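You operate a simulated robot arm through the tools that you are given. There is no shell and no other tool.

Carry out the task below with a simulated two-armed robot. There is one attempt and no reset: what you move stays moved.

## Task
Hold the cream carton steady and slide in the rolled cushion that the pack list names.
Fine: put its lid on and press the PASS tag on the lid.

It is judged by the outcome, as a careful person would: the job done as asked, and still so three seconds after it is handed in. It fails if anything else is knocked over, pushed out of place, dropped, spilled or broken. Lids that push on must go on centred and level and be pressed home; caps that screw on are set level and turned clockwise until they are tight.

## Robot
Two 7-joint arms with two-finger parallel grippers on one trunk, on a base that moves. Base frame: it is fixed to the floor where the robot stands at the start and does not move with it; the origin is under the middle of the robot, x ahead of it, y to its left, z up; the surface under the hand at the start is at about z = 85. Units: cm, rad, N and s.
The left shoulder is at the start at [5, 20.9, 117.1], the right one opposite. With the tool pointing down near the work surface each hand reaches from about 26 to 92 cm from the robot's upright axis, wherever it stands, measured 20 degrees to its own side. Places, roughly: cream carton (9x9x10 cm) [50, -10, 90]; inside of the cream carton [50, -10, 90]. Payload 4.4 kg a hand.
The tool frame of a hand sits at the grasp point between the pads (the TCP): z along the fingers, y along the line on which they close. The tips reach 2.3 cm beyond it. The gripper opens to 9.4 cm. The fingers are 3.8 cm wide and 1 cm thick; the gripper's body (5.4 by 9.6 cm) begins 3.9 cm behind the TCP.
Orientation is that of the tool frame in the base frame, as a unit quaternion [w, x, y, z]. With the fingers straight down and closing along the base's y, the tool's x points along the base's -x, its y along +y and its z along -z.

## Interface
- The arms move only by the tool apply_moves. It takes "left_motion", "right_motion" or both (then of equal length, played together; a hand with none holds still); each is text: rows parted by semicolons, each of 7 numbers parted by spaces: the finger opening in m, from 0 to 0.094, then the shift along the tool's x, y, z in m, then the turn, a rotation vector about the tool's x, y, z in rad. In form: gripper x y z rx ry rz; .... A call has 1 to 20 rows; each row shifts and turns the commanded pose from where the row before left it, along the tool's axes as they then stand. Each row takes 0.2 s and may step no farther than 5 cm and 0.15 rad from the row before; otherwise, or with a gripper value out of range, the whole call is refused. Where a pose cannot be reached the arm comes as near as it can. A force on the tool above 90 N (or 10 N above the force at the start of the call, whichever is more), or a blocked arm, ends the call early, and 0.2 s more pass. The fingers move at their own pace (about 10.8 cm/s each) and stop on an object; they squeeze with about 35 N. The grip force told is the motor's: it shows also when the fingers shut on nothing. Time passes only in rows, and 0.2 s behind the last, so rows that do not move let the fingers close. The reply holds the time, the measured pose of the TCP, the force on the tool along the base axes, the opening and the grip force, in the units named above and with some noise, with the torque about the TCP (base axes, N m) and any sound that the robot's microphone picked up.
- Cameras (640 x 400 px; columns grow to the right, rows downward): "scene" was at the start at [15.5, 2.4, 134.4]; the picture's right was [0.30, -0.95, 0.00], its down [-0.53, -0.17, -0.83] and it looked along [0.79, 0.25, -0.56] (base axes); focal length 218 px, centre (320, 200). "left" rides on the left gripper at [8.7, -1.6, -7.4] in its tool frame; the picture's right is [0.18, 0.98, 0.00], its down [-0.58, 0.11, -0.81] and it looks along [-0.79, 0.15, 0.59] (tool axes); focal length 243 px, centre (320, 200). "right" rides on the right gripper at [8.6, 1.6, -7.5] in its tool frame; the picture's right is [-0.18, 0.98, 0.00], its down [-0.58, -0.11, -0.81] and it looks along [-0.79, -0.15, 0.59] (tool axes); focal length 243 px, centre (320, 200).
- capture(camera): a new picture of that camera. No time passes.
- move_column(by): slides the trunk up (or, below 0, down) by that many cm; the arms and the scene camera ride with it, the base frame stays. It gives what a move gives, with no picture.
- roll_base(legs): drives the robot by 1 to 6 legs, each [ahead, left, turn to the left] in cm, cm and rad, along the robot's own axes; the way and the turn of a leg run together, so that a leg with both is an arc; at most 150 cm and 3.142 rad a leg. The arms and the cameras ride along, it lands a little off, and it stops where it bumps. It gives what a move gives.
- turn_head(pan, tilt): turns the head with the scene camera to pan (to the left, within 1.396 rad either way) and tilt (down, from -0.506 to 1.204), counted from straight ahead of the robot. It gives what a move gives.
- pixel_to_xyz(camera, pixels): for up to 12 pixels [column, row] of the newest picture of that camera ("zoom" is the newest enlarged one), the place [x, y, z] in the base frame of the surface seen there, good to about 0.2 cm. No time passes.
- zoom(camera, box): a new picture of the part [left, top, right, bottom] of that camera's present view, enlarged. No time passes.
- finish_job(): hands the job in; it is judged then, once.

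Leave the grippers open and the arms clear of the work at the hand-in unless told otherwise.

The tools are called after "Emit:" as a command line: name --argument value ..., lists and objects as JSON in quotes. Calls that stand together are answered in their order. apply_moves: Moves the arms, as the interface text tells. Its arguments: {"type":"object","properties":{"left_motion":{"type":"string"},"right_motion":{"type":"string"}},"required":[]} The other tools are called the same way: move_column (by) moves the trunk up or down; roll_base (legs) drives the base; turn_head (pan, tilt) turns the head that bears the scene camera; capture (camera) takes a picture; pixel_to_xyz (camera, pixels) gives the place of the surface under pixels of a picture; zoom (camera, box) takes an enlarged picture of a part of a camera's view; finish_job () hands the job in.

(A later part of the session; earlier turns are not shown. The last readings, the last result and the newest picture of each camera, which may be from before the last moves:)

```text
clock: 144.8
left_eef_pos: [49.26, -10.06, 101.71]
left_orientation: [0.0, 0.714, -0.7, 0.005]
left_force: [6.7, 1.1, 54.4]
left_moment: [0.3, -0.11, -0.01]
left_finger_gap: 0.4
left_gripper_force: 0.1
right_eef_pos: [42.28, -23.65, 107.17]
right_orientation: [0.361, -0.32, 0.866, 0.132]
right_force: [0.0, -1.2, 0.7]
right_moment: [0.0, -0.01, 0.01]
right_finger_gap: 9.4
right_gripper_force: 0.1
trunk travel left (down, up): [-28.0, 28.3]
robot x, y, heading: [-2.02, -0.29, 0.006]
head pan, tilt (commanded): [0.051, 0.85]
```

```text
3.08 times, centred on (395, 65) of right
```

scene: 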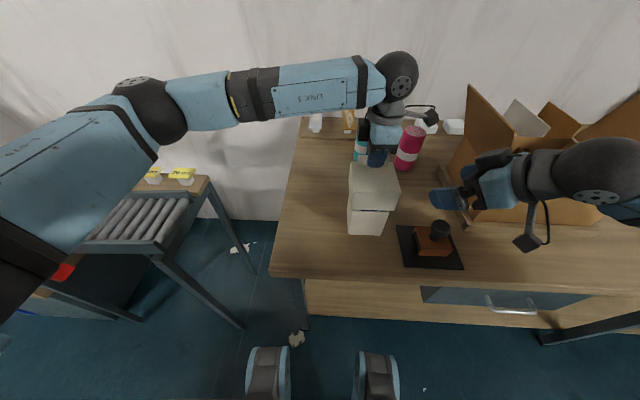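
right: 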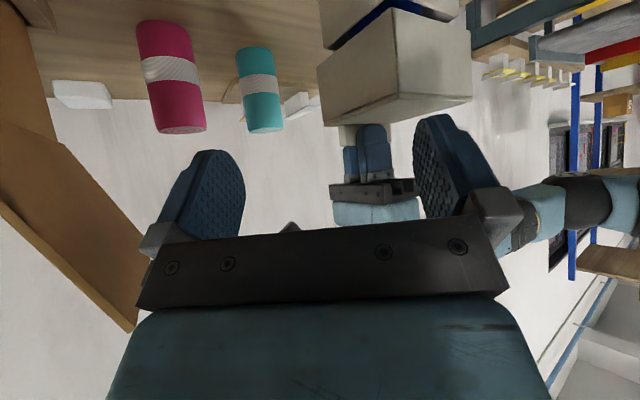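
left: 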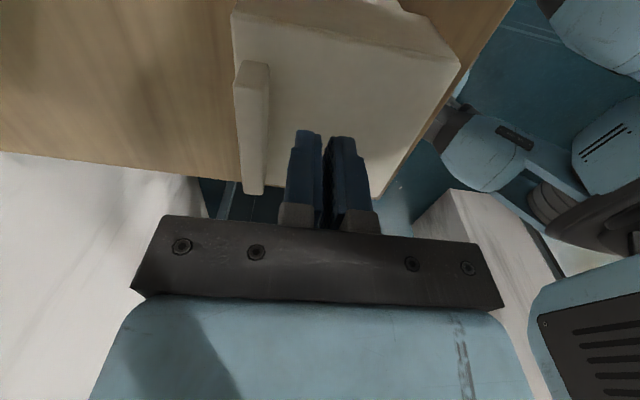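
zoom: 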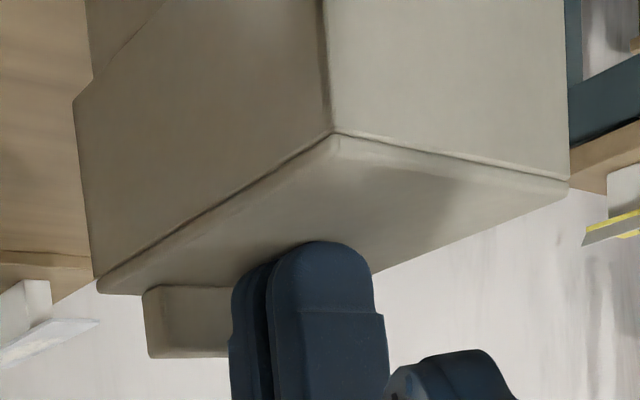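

54 N with practically no more travel: it is home. I lift the left hand and re-check the lid's pose.

Emit:
apply_moves --left_motion "0.004 0 0 -0.005 0 0 0; 0.004 0 0 -0.02 0 0 0; 0.004 0 0 -0.04 0 0 0; 0.004 0 0 -0.04 0 0 0; 0.004 -0.045 0 0 0 0 0; 0.004 -0.045 0 0 0 0 0; 0.004 -0.045 0 0 0 0 0; 0.03 -0.045 0 0 0 0 0; 0.03 0 0 0 0 0 0"

Emit:
zoom --camera "scene" --box '[346, 160, 406, 245]'

Emit:
pixel_to_xyz --camera "zoom" --pixels '[[208, 200], [412, 200], [380, 65], [200, 65], [300, 130], [192, 130], [196, 170], [250, 240], [350, 240], [203, 310], [350, 310], [270, 320]]'

Emit:
pixel_to_xyz --camera "zoom" --pixels '[[188, 300], [190, 330], [190, 270], [300, 340], [230, 340], [300, 260], [220, 260], [196, 200], [194, 150]]'

Emit:
zoom --camera "right" --box '[300, 0, 490, 130]'

Emit:
pixel_to_xyz --camera "zoom" --pixels '[[120, 200], [200, 150], [280, 80], [380, 60], [460, 80], [540, 120], [110, 20], [120, 10], [130, 30], [105, 50], [200, 60], [420, 20]]'

```text
clock: 146.8
left_eef_pos: [49.04, 7.6, 111.39]
left_orientation: [-0.001, 0.715, -0.699, 0.0]
left_force: [0.1, -0.6, -0.5]
left_moment: [-0.01, 0.02, 0.03]
left_finger_gap: 3.02
left_gripper_force: 0.1
right_eef_pos: [42.53, -23.87, 106.88]
right_orientation: [0.359, -0.319, 0.867, 0.133]
right_force: [-0.2, -0.8, 0.1]
right_moment: [0.0, 0.01, -0.01]
right_finger_gap: 9.4
right_gripper_force: 0.1
trunk travel left (down, up): [-28.0, 28.3]
robot x, y, heading: [-1.96, -0.49, 0.003]
head pan, tilt (commanded): [0.051, 0.85]
```

```text
4.71 times, centred on (376, 202) of scene
```

zoom: 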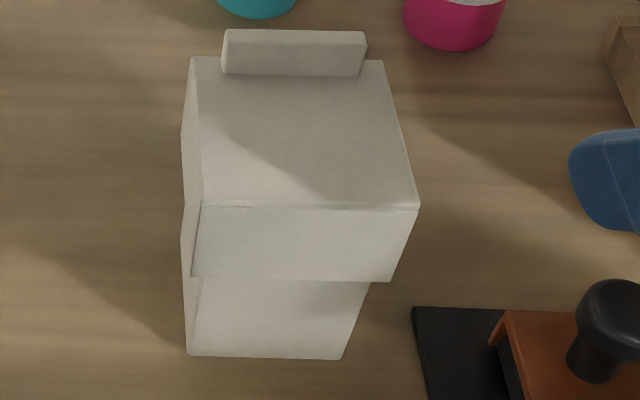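

```text
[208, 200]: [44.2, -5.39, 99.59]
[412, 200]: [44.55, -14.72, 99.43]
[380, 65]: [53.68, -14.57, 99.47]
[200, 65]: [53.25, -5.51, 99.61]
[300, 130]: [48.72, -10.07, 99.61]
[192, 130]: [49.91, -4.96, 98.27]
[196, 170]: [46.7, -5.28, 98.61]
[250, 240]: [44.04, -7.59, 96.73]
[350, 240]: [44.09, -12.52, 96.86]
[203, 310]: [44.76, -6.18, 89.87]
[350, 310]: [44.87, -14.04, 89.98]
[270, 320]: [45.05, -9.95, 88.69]
```

```text
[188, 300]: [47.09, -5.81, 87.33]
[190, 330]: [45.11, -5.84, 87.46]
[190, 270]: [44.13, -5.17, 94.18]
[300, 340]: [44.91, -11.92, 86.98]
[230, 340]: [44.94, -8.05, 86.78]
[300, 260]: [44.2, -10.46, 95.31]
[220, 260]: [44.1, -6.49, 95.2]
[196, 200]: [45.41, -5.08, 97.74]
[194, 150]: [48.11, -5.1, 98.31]
```

```text
3.08 times, centred on (395, 65) of right
```

zoom: 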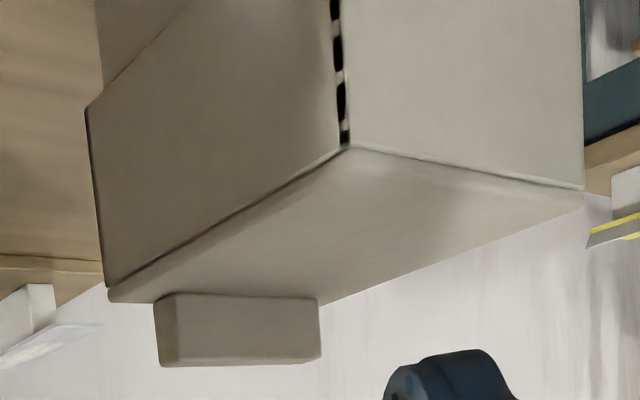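

```text
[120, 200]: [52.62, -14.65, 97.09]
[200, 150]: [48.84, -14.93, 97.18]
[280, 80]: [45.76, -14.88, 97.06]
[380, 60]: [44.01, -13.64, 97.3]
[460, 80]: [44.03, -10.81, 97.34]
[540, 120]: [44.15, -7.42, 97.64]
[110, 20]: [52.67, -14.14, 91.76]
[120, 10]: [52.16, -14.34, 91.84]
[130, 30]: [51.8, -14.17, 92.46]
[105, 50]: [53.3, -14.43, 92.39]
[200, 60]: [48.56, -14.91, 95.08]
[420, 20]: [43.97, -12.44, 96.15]
```

Lid is level, but relative to the carton it has slid slightly toward the near side by about 0.3 cm while pressing (near gap 0.83, was 0.5). I'll re-centre it by its tab at the end, after the tag is pressed. First I raise both hands well clear and look at the tag shelf.

Emit:
apply_moves --left_motion "0.03 0 0 -0.03 0 0 0; 0.03 0 0 -0.03 0 0 0; 0.03 0 0 -0.03 0 0 0; 0.03 0 0 -0.03 0 0 0; 0.03 0 0 0 0 0 0" --right_motion "0.094 -0.03 0 -0.03 0 0 0; 0.094 -0.03 0 -0.03 0 0 0; 0.094 -0.03 0 -0.03 0 0 0; 0.094 -0.03 0 -0.03 0 0 0; 0.094 0 0 0 0 0 0"

Emit:
turn_head --pan 0.75 --tilt 0.8

Emit:
capture --camera "scene"

```text
clock: 148.0
left_eef_pos: [49.34, 7.8, 123.74]
left_orientation: [-0.001, 0.714, -0.7, 0.001]
left_force: [0.3, 0.0, 0.4]
left_moment: [-0.02, 0.0, -0.01]
left_finger_gap: 2.99
left_gripper_force: 0.1
right_eef_pos: [42.39, -23.54, 124.02]
right_orientation: [0.36, -0.319, 0.867, 0.133]
right_force: [0.1, 0.4, 0.1]
right_moment: [-0.01, 0.0, -0.02]
right_finger_gap: 9.4
right_gripper_force: 0.1
trunk travel left (down, up): [-28.0, 28.3]
robot x, y, heading: [-2.19, -0.29, 0.006]
head pan, tilt (commanded): [0.051, 0.85]
```

```text
clock: 149.1
left_eef_pos: [49.24, 7.81, 123.74]
left_orientation: [0.0, 0.715, -0.699, 0.001]
left_force: [-0.2, -0.1, -0.4]
left_moment: [0.0, 0.01, 0.01]
left_finger_gap: 3.05
left_gripper_force: 0.0
right_eef_pos: [42.48, -23.52, 124.04]
right_orientation: [0.361, -0.318, 0.867, 0.131]
right_force: [0.6, 1.2, -0.4]
right_moment: [0.01, -0.01, -0.03]
right_finger_gap: 9.42
right_gripper_force: 0.1
trunk travel left (down, up): [-28.0, 28.3]
robot x, y, heading: [-1.64, -0.54, -0.0]
head pan, tilt (commanded): [0.75, 0.799]
```

```text
taken
```

scene: 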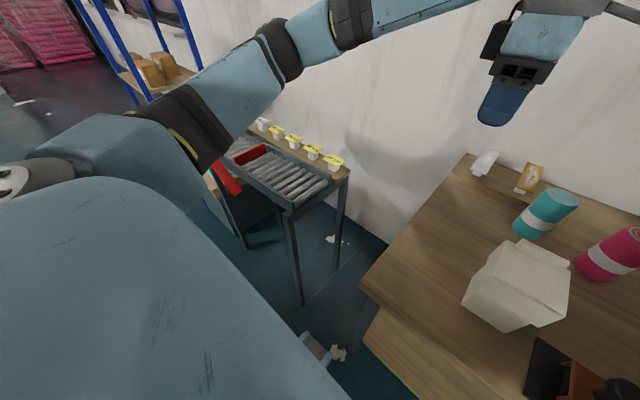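

I measure the conveyor's near edges and the tags from here to choose where the base may stand.

Emit:
pixel_to_xyz --camera "scene" --pixels '[[290, 212], [300, 295], [230, 180], [236, 190], [262, 125], [276, 132], [334, 162], [345, 180], [330, 345], [300, 190], [335, 270], [310, 330]]'

Emit:
zoom --camera "scene" --box '[230, 100, 370, 220]'

```text
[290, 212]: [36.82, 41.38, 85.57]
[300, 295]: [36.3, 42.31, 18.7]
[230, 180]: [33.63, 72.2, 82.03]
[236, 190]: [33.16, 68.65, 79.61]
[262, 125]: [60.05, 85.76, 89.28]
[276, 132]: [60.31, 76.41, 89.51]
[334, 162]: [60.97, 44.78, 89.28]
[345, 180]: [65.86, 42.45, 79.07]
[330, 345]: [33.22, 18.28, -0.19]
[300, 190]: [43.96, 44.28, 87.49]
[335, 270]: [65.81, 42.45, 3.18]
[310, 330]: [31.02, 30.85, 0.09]
```

```text
3.33 times, centred on (300, 160) of scene
```

zoom: 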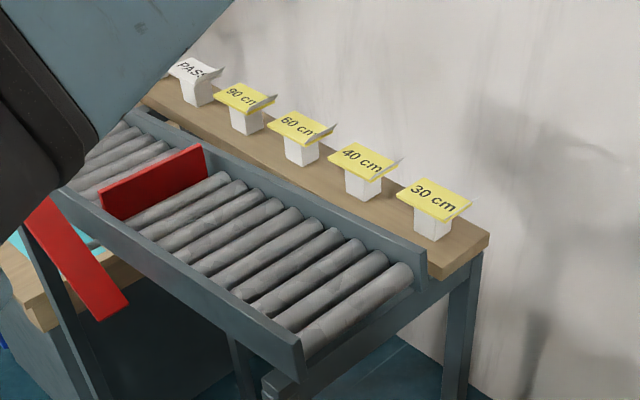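

The conveyor's near side is at x≈33–36, like the table edge, so I back off 6 cm and drive 55 cm to the left.

Emit:
roll_base --legs '[[-6, 0, 0], [0, 55, 0]]'

Emit:
turn_head --pan 0.4 --tilt 0.75

Emit:
capture --camera "scene"

```text
clock: 155.0
left_eef_pos: [42.69, 63.18, 123.71]
left_orientation: [0.0, 0.717, -0.698, 0.001]
left_force: [0.4, 0.0, 0.3]
left_moment: [-0.01, 0.0, -0.01]
left_finger_gap: 2.99
left_gripper_force: 0.0
right_eef_pos: [36.06, 31.79, 123.95]
right_orientation: [0.36, -0.321, 0.866, 0.132]
right_force: [0.9, -0.2, -0.1]
right_moment: [0.0, -0.01, -0.02]
right_finger_gap: 9.41
right_gripper_force: 0.1
trunk travel left (down, up): [-28.0, 28.3]
robot x, y, heading: [-8.06, 54.84, 0.009]
head pan, tilt (commanded): [0.75, 0.799]
```

```text
clock: 155.8
left_eef_pos: [42.63, 63.28, 123.8]
left_orientation: [-0.001, 0.717, -0.697, 0.001]
left_force: [0.0, -0.6, -0.5]
left_moment: [-0.02, 0.01, 0.02]
left_finger_gap: 2.99
left_gripper_force: 0.1
right_eef_pos: [36.13, 31.91, 123.99]
right_orientation: [0.359, -0.32, 0.866, 0.132]
right_force: [-0.8, 0.2, -0.2]
right_moment: [0.04, 0.0, -0.01]
right_finger_gap: 9.38
right_gripper_force: 0.0
trunk travel left (down, up): [-28.0, 28.3]
robot x, y, heading: [-8.25, 54.56, 0.008]
head pan, tilt (commanded): [0.4, 0.75]
```

```text
taken
```

scene: 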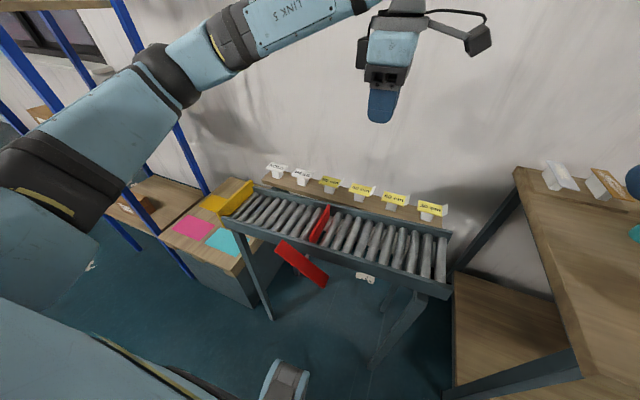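

I see the tag row. I zoom in on the PASS tag near pixel (302,177).

Emit:
zoom --camera "scene" --box '[262, 150, 352, 210]'

```text
6.67 times, centred on (307, 180) of scene
```

zoom: 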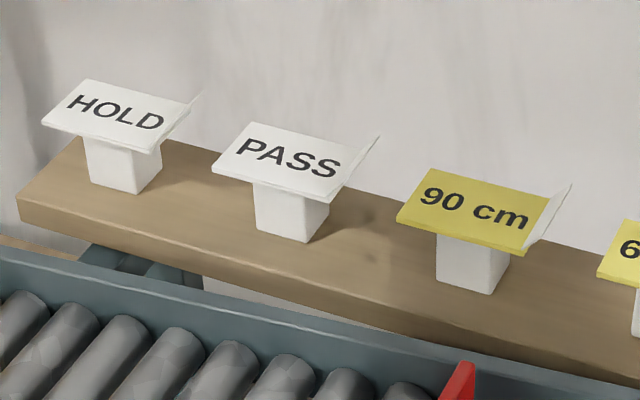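

The PASS tag is a flat plate on a white block, with a lifted tail at its right end. I measure its corners and tail.

Emit:
pixel_to_xyz --camera "zoom" --pixels '[[218, 168], [250, 126], [330, 195], [352, 155], [285, 160], [375, 140], [360, 165], [342, 195], [366, 152], [290, 215], [260, 190], [325, 220]]'

Emit:
zoom --camera "scene" --box '[287, 162, 322, 190]'

```text
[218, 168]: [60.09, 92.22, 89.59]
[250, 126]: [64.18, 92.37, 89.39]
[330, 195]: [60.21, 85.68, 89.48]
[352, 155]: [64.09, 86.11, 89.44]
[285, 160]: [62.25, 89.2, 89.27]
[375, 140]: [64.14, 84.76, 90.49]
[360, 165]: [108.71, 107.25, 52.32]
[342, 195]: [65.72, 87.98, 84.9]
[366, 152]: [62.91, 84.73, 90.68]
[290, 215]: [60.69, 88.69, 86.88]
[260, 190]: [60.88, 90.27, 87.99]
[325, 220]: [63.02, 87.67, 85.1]
```

```text
14.29 times, centred on (304, 176) of scene
```

zoom: 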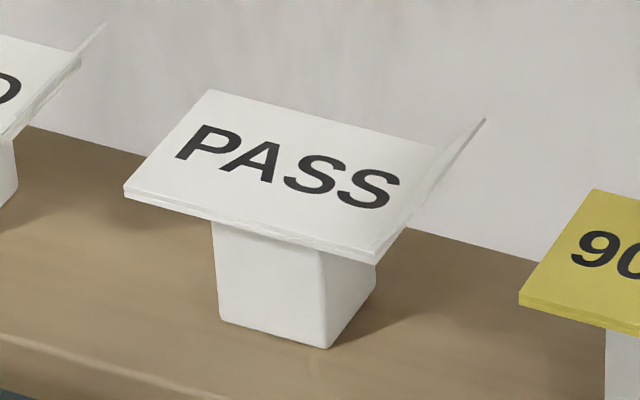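

PASS plate: x 59.9–64.4, y 85.5–92.6, top z 89.45; the tail rises at about 45° from y 85.6 up to about (y 84.4, z 90.9). I'll pinch the tail with the left hand tilted 40°, coming from the right side. First I turn the left wrist back to default (+1.549 rad about its z).

Emit:
apply_moves --left_motion "0.03 0 0 0 0 0 0.1408; 0.03 0 0 0 0 0 0.1408; 0.03 0 0 0 0 0 0.1408; 0.03 0 0 0 0 0 0.1408; 0.03 0 0 0 0 0 0.1408; 0.03 0 0 0 0 0 0.1408; 0.03 0 0 0 0 0 0.1408; 0.03 0 0 0 0 0 0.1408; 0.03 0 0 0 0 0 0.1408; 0.03 0 0 0 0 0 0.1408; 0.03 0 0 0 0 0 0.1408; 0.03 0 0 0 0 0 0"

Emit:
capture --camera "left"

```text
clock: 158.4
left_eef_pos: [42.74, 63.28, 123.7]
left_orientation: [0.001, -0.024, 1.0, 0.0]
left_force: [0.1, 0.9, -0.3]
left_moment: [-0.02, 0.02, -0.01]
left_finger_gap: 2.99
left_gripper_force: 0.2
right_eef_pos: [36.01, 31.71, 124.03]
right_orientation: [0.36, -0.321, 0.866, 0.132]
right_force: [0.2, -0.4, 0.4]
right_moment: [-0.01, 0.0, 0.0]
right_finger_gap: 9.38
right_gripper_force: 0.0
trunk travel left (down, up): [-28.0, 28.3]
robot x, y, heading: [-8.46, 54.46, 0.008]
head pan, tilt (commanded): [0.4, 0.75]
```

```text
taken
```

left: 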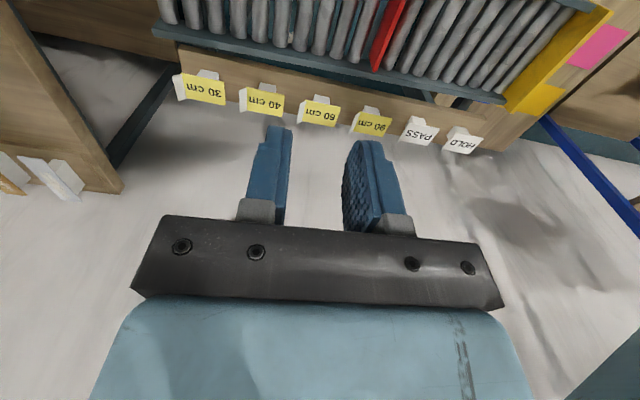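

Default orientation reached with a yaw of +0.048; I correct it, move to about (62.2, 76, 110) and tilt −0.7 rad about the tool's x.

Emit:
apply_moves --left_motion "0.03 0 0 0 0 0 0.045; 0.03 -0.0325 0.0212 0.0228 0 0 0; 0.03 -0.0325 0.0212 0.0228 0 0 0; 0.03 -0.0325 0.0212 0.0228 0 0 0; 0.03 -0.0325 0.0212 0.0228 0 0 0; 0.03 -0.0325 0.0212 0.0228 0 0 0; 0.03 -0.0325 0.0212 0.0228 0 0 0; 0.02 0 0 0 -0.14 0 0; 0.02 0 0 0 -0.14 0 0; 0.02 0 0 0 -0.14 0 0; 0.02 0 0 0 -0.14 0 0; 0.02 0 0 0 -0.14 0 0; 0.02 0 0 0 0 0 0"

Emit:
capture --camera "left"

Emit:
capture --camera "scene"

```text
clock: 161.2
left_eef_pos: [62.1, 76.18, 110.17]
left_orientation: [0.0, -0.002, 0.939, 0.343]
left_force: [-0.2, 0.8, 0.7]
left_moment: [-0.01, 0.04, 0.0]
left_finger_gap: 2.01
left_gripper_force: 0.0
right_eef_pos: [36.07, 31.83, 124.06]
right_orientation: [0.36, -0.322, 0.866, 0.132]
right_force: [-0.7, 0.9, -0.6]
right_moment: [-0.05, 0.03, 0.01]
right_finger_gap: 9.39
right_gripper_force: 0.1
trunk travel left (down, up): [-28.0, 28.3]
robot x, y, heading: [-8.01, 55.03, 0.009]
head pan, tilt (commanded): [0.4, 0.75]
```

```text
taken
```

left: 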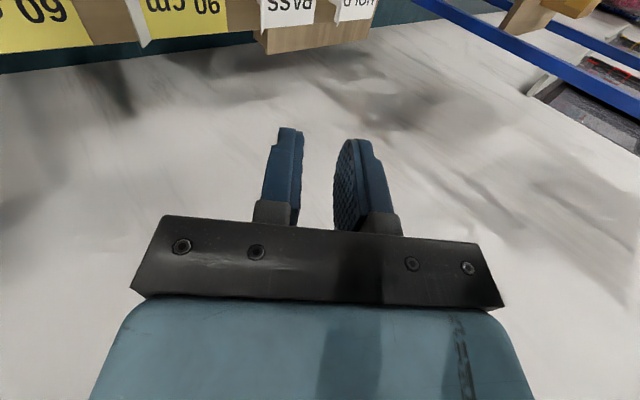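

```text
taken
```

scene: 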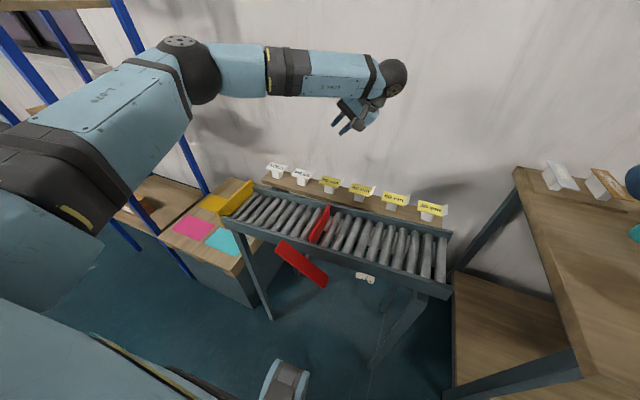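

Tilt is right: the tool now points along (0, 0.64, −0.77). I move closer, to about (62.2, 77, 101), so that the left camera sees the PASS tag's tail.

Emit:
apply_moves --left_motion "0.02 0 -0.026 0.037 0 0 0; 0.02 0 -0.026 0.037 0 0 0; 0.02 0 0 0 0 0 0"

Emit:
capture --camera "left"

Emit:
zoom --camera "left" --box '[240, 0, 440, 130]'

```text
clock: 162.0
left_eef_pos: [62.35, 76.84, 101.27]
left_orientation: [0.0, -0.002, 0.94, 0.342]
left_force: [-0.5, -0.3, 0.4]
left_moment: [0.0, 0.0, 0.0]
left_finger_gap: 2.0
left_gripper_force: 0.1
right_eef_pos: [35.87, 31.92, 123.95]
right_orientation: [0.36, -0.321, 0.866, 0.133]
right_force: [0.1, -0.2, 0.2]
right_moment: [0.03, -0.02, 0.01]
right_finger_gap: 9.4
right_gripper_force: 0.1
trunk travel left (down, up): [-28.0, 28.3]
robot x, y, heading: [-8.17, 54.12, 0.014]
head pan, tilt (commanded): [0.4, 0.75]
```

```text
taken
```

left: 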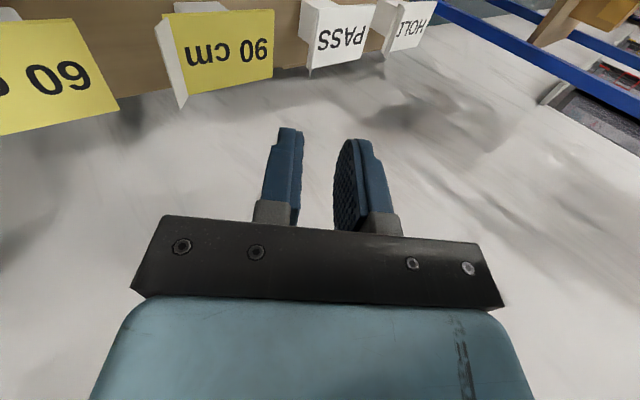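

```text
3.08 times, centred on (340, 65) of left
```

zoom: 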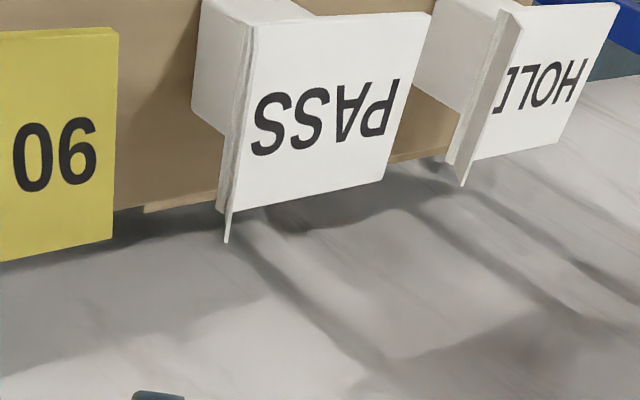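

The tail of PASS appears edge-on from here (zoom x≈225–250), which confirms that the hand's tilt matches the tail's slope. I measure points on the tail and plate edge.

Emit:
zoom --camera "left" --box '[290, 0, 390, 85]'

```text
4.71 times, centred on (340, 42) of left
```

zoom: 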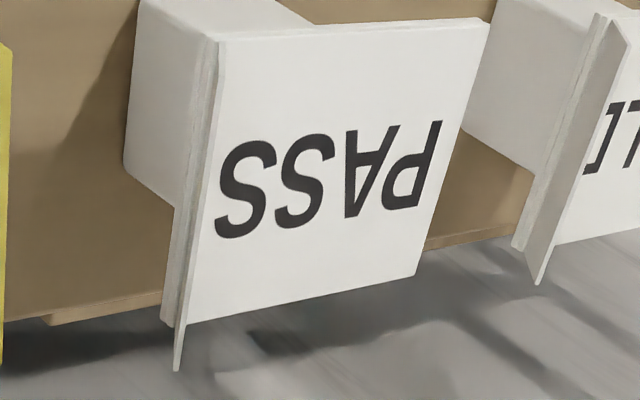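

Emit:
pixel_to_xyz --camera "zoom" --pixels '[[222, 60], [216, 100], [205, 160], [190, 260], [181, 330], [178, 360], [176, 300], [172, 250], [230, 60], [195, 310], [480, 30], [415, 270]]'

Emit:
pixel_to_xyz --camera "zoom" --pixels '[[214, 60], [210, 90], [200, 130], [183, 210], [175, 280], [169, 310], [340, 150], [300, 240], [530, 150], [560, 130], [545, 240], [620, 60]]'

```text
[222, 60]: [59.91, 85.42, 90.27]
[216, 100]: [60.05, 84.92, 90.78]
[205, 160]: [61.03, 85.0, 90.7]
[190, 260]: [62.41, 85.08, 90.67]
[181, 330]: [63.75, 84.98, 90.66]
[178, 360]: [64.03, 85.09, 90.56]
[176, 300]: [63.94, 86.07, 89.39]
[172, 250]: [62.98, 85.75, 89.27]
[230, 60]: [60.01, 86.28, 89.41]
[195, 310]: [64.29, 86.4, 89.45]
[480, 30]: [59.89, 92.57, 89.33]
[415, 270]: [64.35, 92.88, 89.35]
```

```text
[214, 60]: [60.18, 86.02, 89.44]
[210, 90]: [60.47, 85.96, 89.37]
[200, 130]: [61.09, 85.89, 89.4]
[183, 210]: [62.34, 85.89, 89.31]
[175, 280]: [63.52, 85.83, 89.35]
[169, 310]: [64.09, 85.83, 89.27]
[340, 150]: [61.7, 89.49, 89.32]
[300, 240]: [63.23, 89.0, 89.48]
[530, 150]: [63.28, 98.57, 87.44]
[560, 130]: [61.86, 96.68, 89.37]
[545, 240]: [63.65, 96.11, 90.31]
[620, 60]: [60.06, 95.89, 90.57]
```

Tail: from base (y 86.0, z 89.4) to tip (y 84.98, z 90.7), x 59.9–64.1. Target TCP ≈ (62.1, 84.45, 91.24). I first advance 9.5 cm along the tool axis after a small side correction, and look.

Emit:
apply_moves --left_motion "0.02 0.0025 -0.0065 0.02 0 0 0; 0.02 0 0 0.04 0 0 0; 0.02 0 0 0.035 0 0 0; 0.02 0 0 0 0 0 0"

Emit:
capture --camera "left"

Emit:
zoom --camera "scene" --box '[262, 130, 382, 220]'

```text
clock: 163.0
left_eef_pos: [61.78, 82.26, 93.35]
left_orientation: [0.0, -0.003, 0.939, 0.343]
left_force: [0.6, -0.8, -1.2]
left_moment: [0.03, 0.0, 0.01]
left_finger_gap: 2.0
left_gripper_force: 0.0
right_eef_pos: [35.92, 31.8, 123.99]
right_orientation: [0.36, -0.321, 0.866, 0.133]
right_force: [0.8, -0.9, 0.5]
right_moment: [-0.01, 0.0, 0.03]
right_finger_gap: 9.41
right_gripper_force: 0.0
trunk travel left (down, up): [-28.0, 28.3]
robot x, y, heading: [-8.29, 54.99, 0.012]
head pan, tilt (commanded): [0.4, 0.75]
```

```text
taken
```

left: 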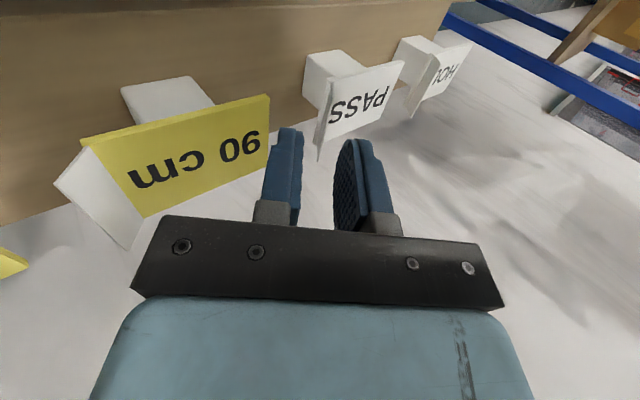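

```text
4.44 times, centred on (322, 175) of scene
```

zoom: 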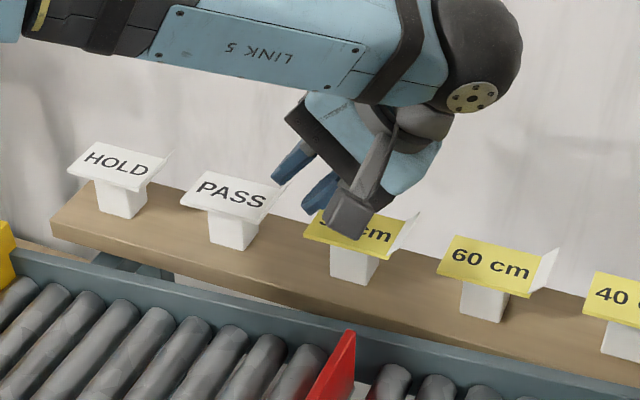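

The tail is lined up between the fingers (column ≈ 320). I measure once more from this short range.

Emit:
zoom --camera "left" --box '[270, 40, 420, 170]'

```text
3.08 times, centred on (345, 105) of left
```

zoom: 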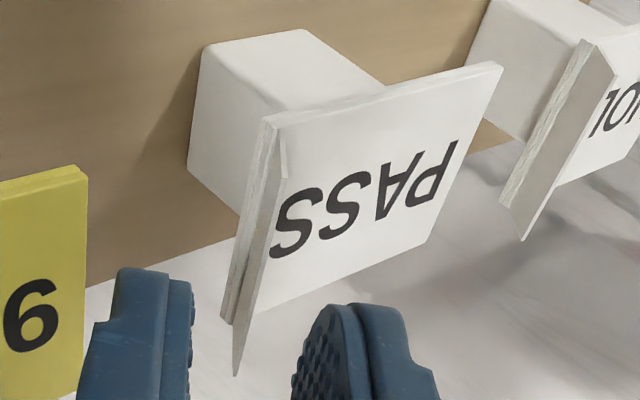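

Emit:
pixel_to_xyz --camera "zoom" --pixels '[[282, 165], [275, 190], [262, 240], [250, 290], [240, 335], [236, 365], [268, 150], [255, 200], [240, 260], [230, 300], [350, 200], [400, 180]]'

```text
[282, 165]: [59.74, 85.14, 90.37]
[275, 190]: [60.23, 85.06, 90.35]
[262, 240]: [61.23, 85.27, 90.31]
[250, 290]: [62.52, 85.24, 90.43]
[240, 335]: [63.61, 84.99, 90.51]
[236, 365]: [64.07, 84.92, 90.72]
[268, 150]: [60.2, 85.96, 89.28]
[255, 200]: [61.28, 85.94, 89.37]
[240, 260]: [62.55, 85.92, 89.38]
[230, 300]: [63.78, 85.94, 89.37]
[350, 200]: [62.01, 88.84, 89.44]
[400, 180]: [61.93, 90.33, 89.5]
```

The tail sits 0.27 cm to the upper-finger side of the axis and its base is 5.4 cm ahead. I shift 0.27 cm and advance 3.0 cm.

Emit:
apply_moves --left_motion "0.02 -0.001 0.0027 0 0 0 0; 0.02 0 0 0.015 0 0 0; 0.02 0 0 0.015 0 0 0; 0.02 0 0 0 0 0 0"

Emit:
zoom --camera "left" --box '[250, 80, 430, 240]'

Emit:
zoom --camera "scene" --box '[272, 140, 342, 210]'

```text
clock: 164.0
left_eef_pos: [61.89, 84.58, 91.23]
left_orientation: [0.0, -0.003, 0.939, 0.343]
left_force: [1.1, 0.2, 0.2]
left_moment: [0.01, 0.0, 0.04]
left_finger_gap: 2.0
left_gripper_force: 0.1
right_eef_pos: [36.03, 31.82, 124.06]
right_orientation: [0.359, -0.32, 0.867, 0.132]
right_force: [-0.1, -0.2, -0.9]
right_moment: [0.0, 0.02, -0.02]
right_finger_gap: 9.39
right_gripper_force: 0.0
trunk travel left (down, up): [-28.0, 28.3]
robot x, y, heading: [-8.3, 54.69, 0.012]
head pan, tilt (commanded): [0.4, 0.75]
```

```text
2.50 times, centred on (340, 160) of left
```

zoom: 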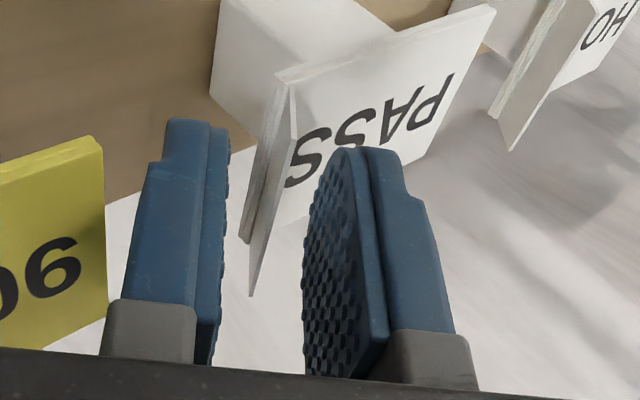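

```text
5.71 times, centred on (307, 175) of scene
```

zoom: 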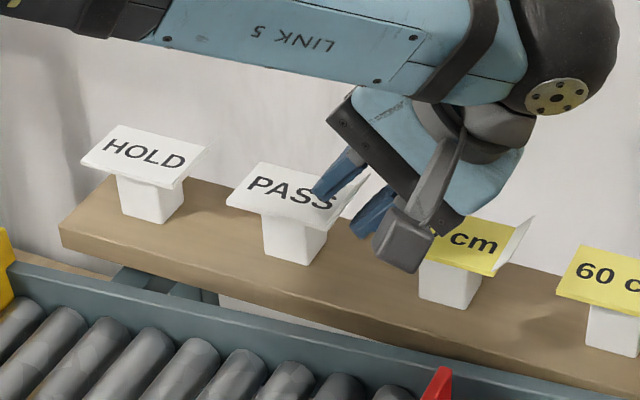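

The tail is between the fingertips. I close slowly on it.

Emit:
apply_moves --left_motion "0.014 0 0 0 0 0 0; 0.009 0 0 0 0 0 0; 0.005 0 0 0 0 0 0; 0.002 0 0 0 0 0 0; 0.0 0 0 0 0 0 0; 0.0 0 0 0 0 0 0; 0.0 0 0 0 0 0 0"

Emit:
zoom --camera "left" --box '[250, 80, 430, 240]'

Emit:
zoom --camera "scene" --box '[272, 140, 342, 210]'

```text
clock: 165.6
left_eef_pos: [61.88, 84.45, 91.35]
left_orientation: [0.001, -0.002, 0.939, 0.343]
left_force: [0.1, -0.1, -0.2]
left_moment: [0.0, 0.01, 0.0]
left_finger_gap: 0.03
left_gripper_force: 35.0
right_eef_pos: [36.08, 31.75, 123.9]
right_orientation: [0.36, -0.322, 0.866, 0.133]
right_force: [0.5, -0.1, 0.7]
right_moment: [0.02, -0.02, -0.05]
right_finger_gap: 9.4
right_gripper_force: 0.0
trunk travel left (down, up): [-28.0, 28.3]
robot x, y, heading: [-8.3, 54.86, 0.007]
head pan, tilt (commanded): [0.4, 0.75]
```

```text
2.50 times, centred on (340, 160) of left
```

zoom: 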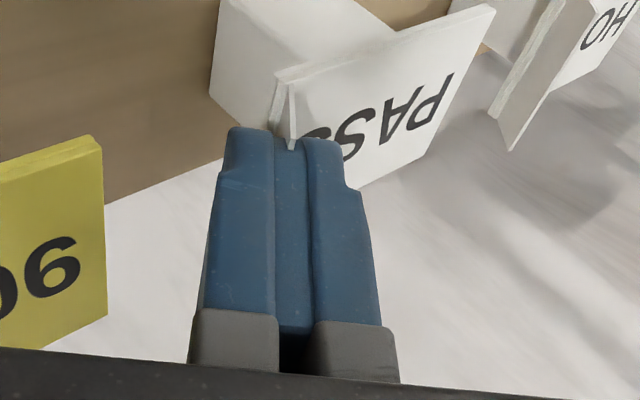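

```text
5.71 times, centred on (307, 175) of scene
```

zoom: 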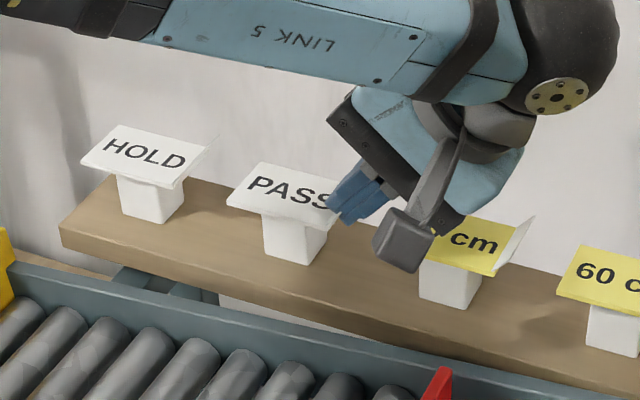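

The fingers closed fully around the thin tail (gap 0.03). I lift straight up 1 cm slowly and check if the tag comes along.

Emit:
apply_moves --left_motion "0.0 0 0.0032 -0.0038 0 0 0; 0.0 0 0.0032 -0.0038 0 0 0; 0.0 0 0 0 0 0 0"

Emit:
zoom --camera "left" --box '[250, 0, 430, 240]'

Emit:
zoom --camera "scene" --box '[272, 140, 342, 210]'

```text
clock: 166.4
left_eef_pos: [61.99, 84.54, 92.32]
left_orientation: [0.001, -0.001, 0.939, 0.343]
left_force: [0.0, -0.5, -0.9]
left_moment: [0.05, 0.03, 0.02]
left_finger_gap: 0.01
left_gripper_force: 35.2
right_eef_pos: [36.05, 31.8, 123.97]
right_orientation: [0.36, -0.321, 0.866, 0.132]
right_force: [0.5, -0.4, -0.7]
right_moment: [0.02, -0.01, -0.01]
right_finger_gap: 9.4
right_gripper_force: 0.0
trunk travel left (down, up): [-28.0, 28.3]
robot x, y, heading: [-8.59, 54.74, 0.01]
head pan, tilt (commanded): [0.4, 0.75]
```

```text
1.67 times, centred on (340, 120) of left
```

zoom: 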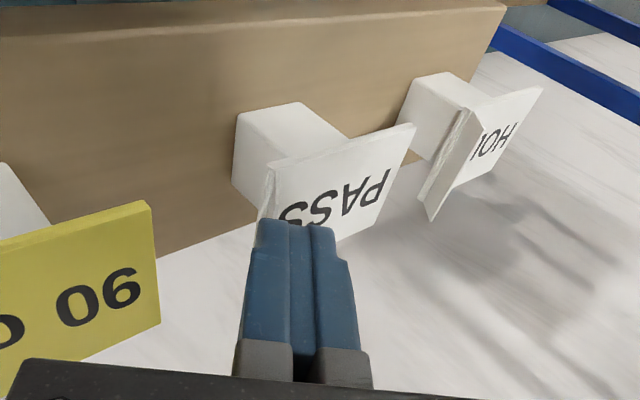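

```text
5.71 times, centred on (307, 175) of scene
```

zoom: 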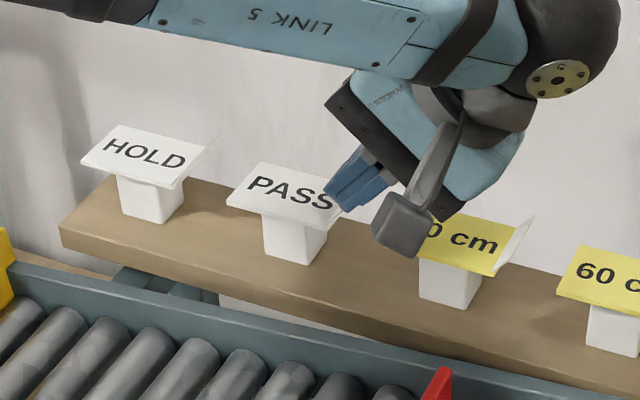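

The tag doesn't seem to have risen. I zoom in closely to see where the tail is.

Emit:
zoom --camera "left" --box '[300, 50, 400, 150]'

Emit:
zoom --camera "scene" --box '[290, 155, 325, 185]'

```text
4.00 times, centred on (350, 100) of left
```

zoom: 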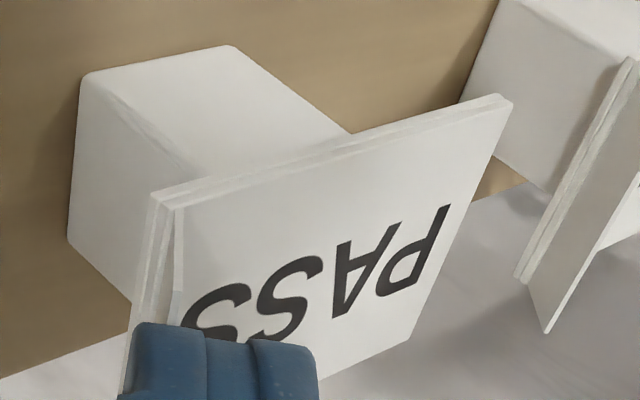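

```text
13.33 times, centred on (308, 170) of scene
```

zoom: 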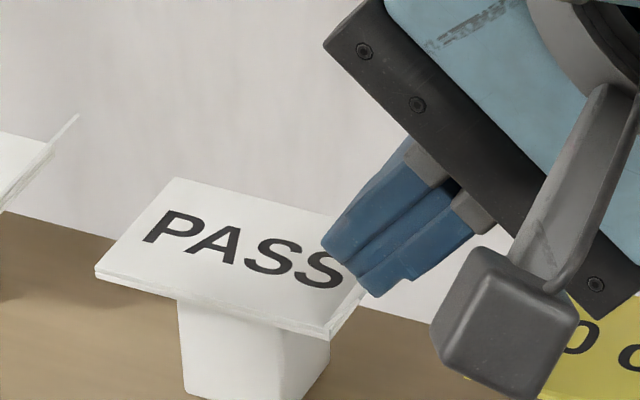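

The plate seems unmoved and the fingers slipped along or off the tail. I check the plate's position and then open the fingers to look.

Emit:
pixel_to_xyz --camera "zoom" --pixels '[[110, 265], [180, 185], [310, 325], [240, 250], [330, 300]]'

Emit:
apply_moves --left_motion "0.006 0 0 0 0 0 0; 0.012 0 0 0 0 0 0; 0.02 0 0 0 0 0 0; 0.02 0 0 0 0 0 0"

Emit:
zoom --camera "left" --box '[270, 40, 420, 170]'

Emit:
zoom --camera "scene" --box '[290, 155, 325, 185]'

```text
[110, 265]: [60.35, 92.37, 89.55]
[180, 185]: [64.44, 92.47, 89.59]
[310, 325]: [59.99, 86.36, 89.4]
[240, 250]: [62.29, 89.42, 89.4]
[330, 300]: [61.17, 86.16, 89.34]
```

```text
clock: 167.4
left_eef_pos: [61.86, 84.53, 92.34]
left_orientation: [0.001, -0.002, 0.939, 0.343]
left_force: [0.2, -0.1, -0.3]
left_moment: [0.0, 0.02, 0.01]
left_finger_gap: 2.0
left_gripper_force: 0.1
right_eef_pos: [35.93, 31.8, 124.02]
right_orientation: [0.359, -0.321, 0.866, 0.133]
right_force: [1.1, -0.1, -0.1]
right_moment: [-0.01, -0.04, -0.04]
right_finger_gap: 9.41
right_gripper_force: 0.1
trunk travel left (down, up): [-28.0, 28.3]
robot x, y, heading: [-8.16, 55.21, 0.006]
head pan, tilt (commanded): [0.4, 0.75]
```

```text
3.08 times, centred on (345, 105) of left
```

zoom: 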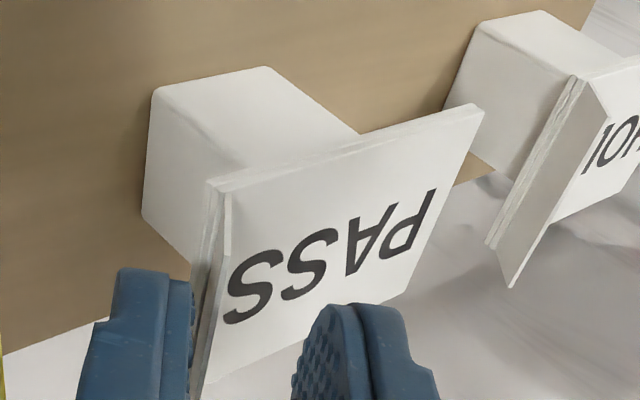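

```text
13.33 times, centred on (308, 170) of scene
```

zoom: 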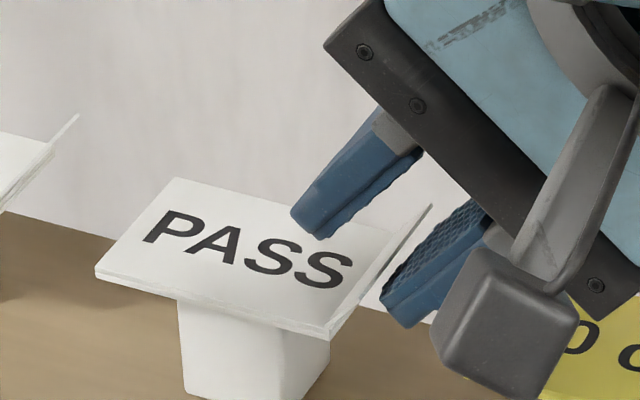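

The tag hasn't moved; the tail is too flimsy to lift by. The plate itself is solid, about 0.4 cm thick, overhanging its block. I'll take it by its near and far edges (4.5 cm apart) from above instead. First I back out along the tool axis and go up.

Emit:
apply_moves --left_motion "0.02 0 0 -0.03 0 0 0; 0.02 0 0 -0.04 0 0 0; 0.03 0 0 -0.04 0 0 0; 0.03 0 0 -0.04 0 0 0; 0.05 0 0 0 0.14 0 0; 0.065 0 0 0 0.14 0 0; 0.065 0 0 0 0.14 0 0; 0.065 0 0 0 0.14 0 0; 0.065 0 0 0 0.14 0 0; 0.065 0 0 0 0 0 0"

Emit:
capture --camera "scene"

Emit:
zoom --camera "scene" --box '[287, 160, 322, 192]'

```text
clock: 169.6
left_eef_pos: [62.03, 74.71, 103.77]
left_orientation: [0.001, -0.002, 1.0, -0.001]
left_force: [-0.3, 0.1, -0.1]
left_moment: [0.02, -0.02, 0.03]
left_finger_gap: 6.5
left_gripper_force: 0.1
right_eef_pos: [36.01, 31.72, 124.0]
right_orientation: [0.36, -0.321, 0.866, 0.133]
right_force: [-0.5, -0.5, 0.4]
right_moment: [-0.01, 0.03, 0.01]
right_finger_gap: 9.4
right_gripper_force: 0.0
trunk travel left (down, up): [-28.0, 28.3]
robot x, y, heading: [-8.26, 54.45, 0.007]
head pan, tilt (commanded): [0.4, 0.75]
```

```text
taken
```

scene: 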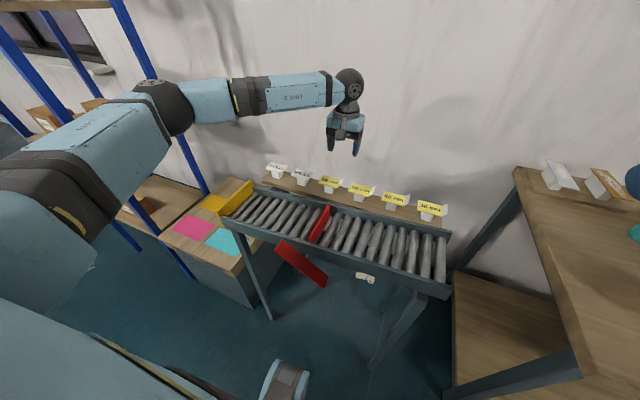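

```text
12.50 times, centred on (304, 176) of scene
```

zoom: 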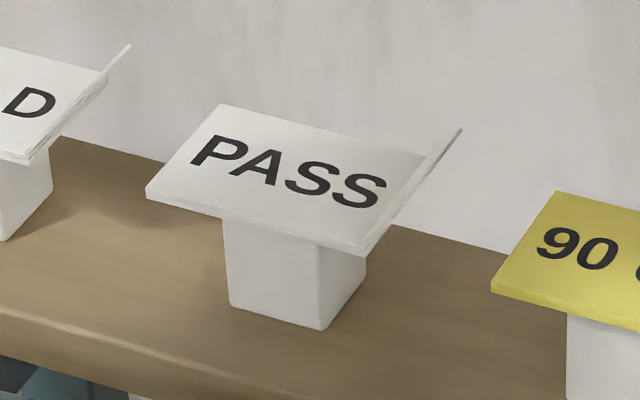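

The tag is as before. I turn the left hand −90° about its z (camera to the right), rising 5 cm meanwhile, and check the conveyor rail's height near the tag.

Emit:
apply_moves --left_motion "0.065 0 0 -0.01 0 0 -0.1428; 0.065 0 0 -0.01 0 0 -0.1428; 0.065 0 0 -0.01 0 0 -0.1428; 0.065 0 0 -0.01 0 0 -0.1428; 0.065 0 0 -0.01 0 0 -0.1428; 0.065 0 0 0 0 0 -0.1428; 0.065 0 0 0 0 0 -0.1428; 0.065 0 0 0 0 0 -0.1428; 0.065 0 0 0 0 0 -0.1428; 0.065 0 0 0 0 0 -0.1428; 0.065 0 0 0 0 0 -0.1428; 0.065 0 0 0 0 0 0"

Emit:
pixel_to_xyz --camera "scene" --pixels '[[300, 199], [290, 195], [310, 196], [320, 190], [280, 190], [300, 192], [315, 200]]'

Emit:
capture --camera "left"

```text
clock: 172.2
left_eef_pos: [61.9, 74.89, 108.82]
left_orientation: [-0.001, 0.709, -0.706, 0.0]
left_force: [-0.2, -0.4, -0.2]
left_moment: [-0.01, 0.02, -0.03]
left_finger_gap: 6.51
left_gripper_force: 0.0
right_eef_pos: [35.98, 31.87, 124.11]
right_orientation: [0.36, -0.321, 0.866, 0.133]
right_force: [0.5, 0.2, 0.1]
right_moment: [0.01, 0.03, -0.02]
right_finger_gap: 9.39
right_gripper_force: 0.1
trunk travel left (down, up): [-28.0, 28.3]
robot x, y, heading: [-8.29, 54.89, 0.008]
head pan, tilt (commanded): [0.4, 0.75]
```

```text
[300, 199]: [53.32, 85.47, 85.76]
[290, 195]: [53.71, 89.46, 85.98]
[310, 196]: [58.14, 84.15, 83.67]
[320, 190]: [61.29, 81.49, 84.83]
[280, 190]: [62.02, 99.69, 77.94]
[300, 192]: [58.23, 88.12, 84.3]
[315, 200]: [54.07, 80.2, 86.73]
```

```text
taken
```

left: 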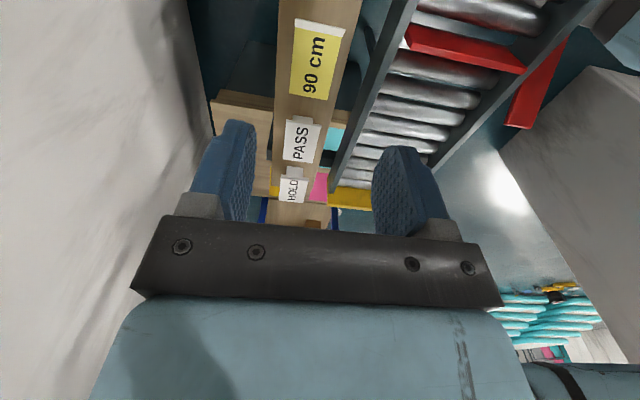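

The rail is at x≈54, z≈86, no obstacle. I move above the PASS plate, to about (62.15, 89.3, 100).

Emit:
apply_moves --left_motion "0.065 -0.036 -0.0006 0.022 0 0 0; 0.065 -0.036 -0.0006 0.022 0 0 0; 0.065 -0.036 -0.0006 0.022 0 0 0; 0.065 -0.036 -0.0006 0.022 0 0 0; 0.065 0 0 0 0 0 0"

Emit:
capture --camera "left"

Emit:
zoom --camera "left" --box '[230, 30, 430, 170]'

```text
clock: 173.4
left_eef_pos: [62.11, 89.36, 100.06]
left_orientation: [0.0, 0.708, -0.706, 0.0]
left_force: [-0.1, 0.8, -0.1]
left_moment: [0.0, 0.0, -0.01]
left_finger_gap: 6.5
left_gripper_force: 0.1
right_eef_pos: [36.03, 31.74, 123.93]
right_orientation: [0.36, -0.321, 0.866, 0.134]
right_force: [-0.2, 0.0, 0.5]
right_moment: [0.02, -0.03, 0.0]
right_finger_gap: 9.42
right_gripper_force: 0.1
trunk travel left (down, up): [-28.0, 28.3]
robot x, y, heading: [-8.51, 54.77, 0.011]
head pan, tilt (commanded): [0.4, 0.75]
```

```text
taken
```

left: 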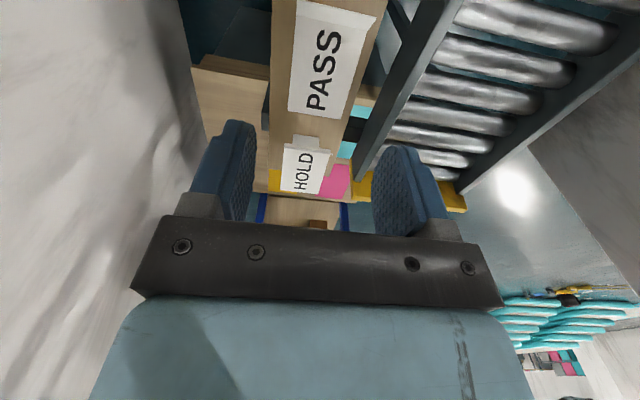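

```text
2.86 times, centred on (330, 100) of left
```

zoom: 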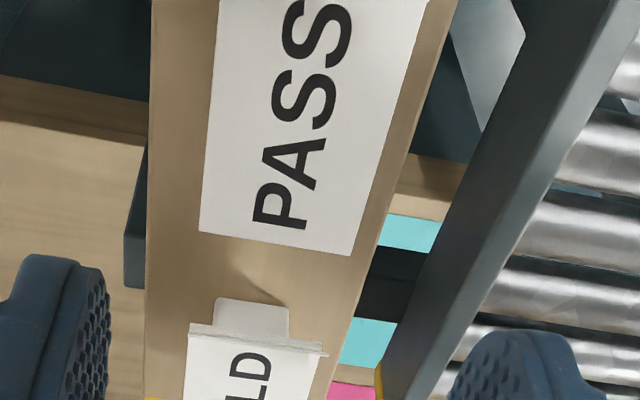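

Emit:
pixel_to_xyz --camera "zoom" --pixels '[[205, 220], [215, 100], [222, 20], [345, 248], [380, 130], [415, 20], [280, 235], [290, 120], [205, 150], [210, 60]]'

Emit:
pixel_to_xyz --camera "left" --pixels '[[300, 20], [335, 15], [370, 25], [293, 100], [320, 60], [350, 110], [355, 70], [320, 4], [380, 12]]'

```text
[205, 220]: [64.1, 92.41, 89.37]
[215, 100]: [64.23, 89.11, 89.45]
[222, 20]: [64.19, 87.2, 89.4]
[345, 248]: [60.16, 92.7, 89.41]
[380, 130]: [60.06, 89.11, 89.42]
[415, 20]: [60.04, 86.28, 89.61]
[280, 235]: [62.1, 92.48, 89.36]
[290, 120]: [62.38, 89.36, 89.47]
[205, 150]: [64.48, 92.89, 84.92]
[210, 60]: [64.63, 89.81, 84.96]
```

```text
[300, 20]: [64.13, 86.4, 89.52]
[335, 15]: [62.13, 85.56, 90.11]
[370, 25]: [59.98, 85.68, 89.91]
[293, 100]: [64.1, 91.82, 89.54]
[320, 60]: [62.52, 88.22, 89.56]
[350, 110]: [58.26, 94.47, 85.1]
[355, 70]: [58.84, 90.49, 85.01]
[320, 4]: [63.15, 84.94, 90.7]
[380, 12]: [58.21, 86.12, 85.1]
```

The plate spans x 59.95–64.3, y 86.0–92.7; the hand is centred. I descend so that the tips come to about z 89.0, level with the plate's underside.

Emit:
apply_moves --left_motion "0.065 0 0 0.04 0 0 0; 0.065 0 0 0.03 0 0 0; 0.065 0 0 0.0175 0 0 0; 0.065 0 0 0 0 0 0"

Emit:
zoom --camera "scene" --box '[282, 140, 332, 200]'

Emit:
capture --camera "left"

```text
clock: 174.4
left_eef_pos: [62.33, 89.36, 91.31]
left_orientation: [-0.001, 0.708, -0.706, 0.0]
left_force: [-0.5, 0.1, 0.9]
left_moment: [0.01, -0.03, 0.01]
left_finger_gap: 6.49
left_gripper_force: 0.1
right_eef_pos: [36.04, 31.78, 124.02]
right_orientation: [0.359, -0.321, 0.866, 0.133]
right_force: [0.2, 0.7, -0.5]
right_moment: [0.0, -0.02, -0.02]
right_finger_gap: 9.43
right_gripper_force: 0.0
trunk travel left (down, up): [-28.0, 28.3]
robot x, y, heading: [-8.16, 54.63, 0.011]
head pan, tilt (commanded): [0.4, 0.75]
```

```text
6.67 times, centred on (307, 170) of scene
```

zoom: 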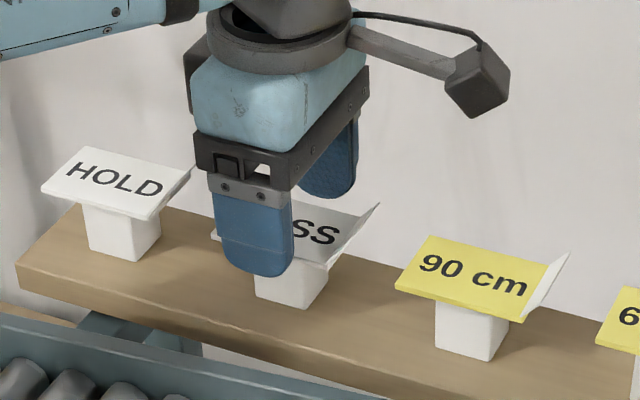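

```text
taken
```

left: 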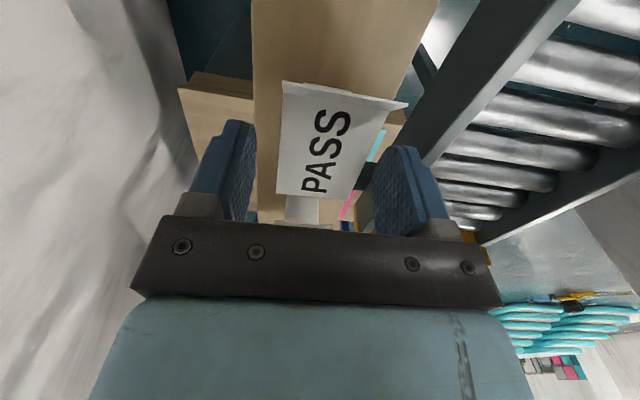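

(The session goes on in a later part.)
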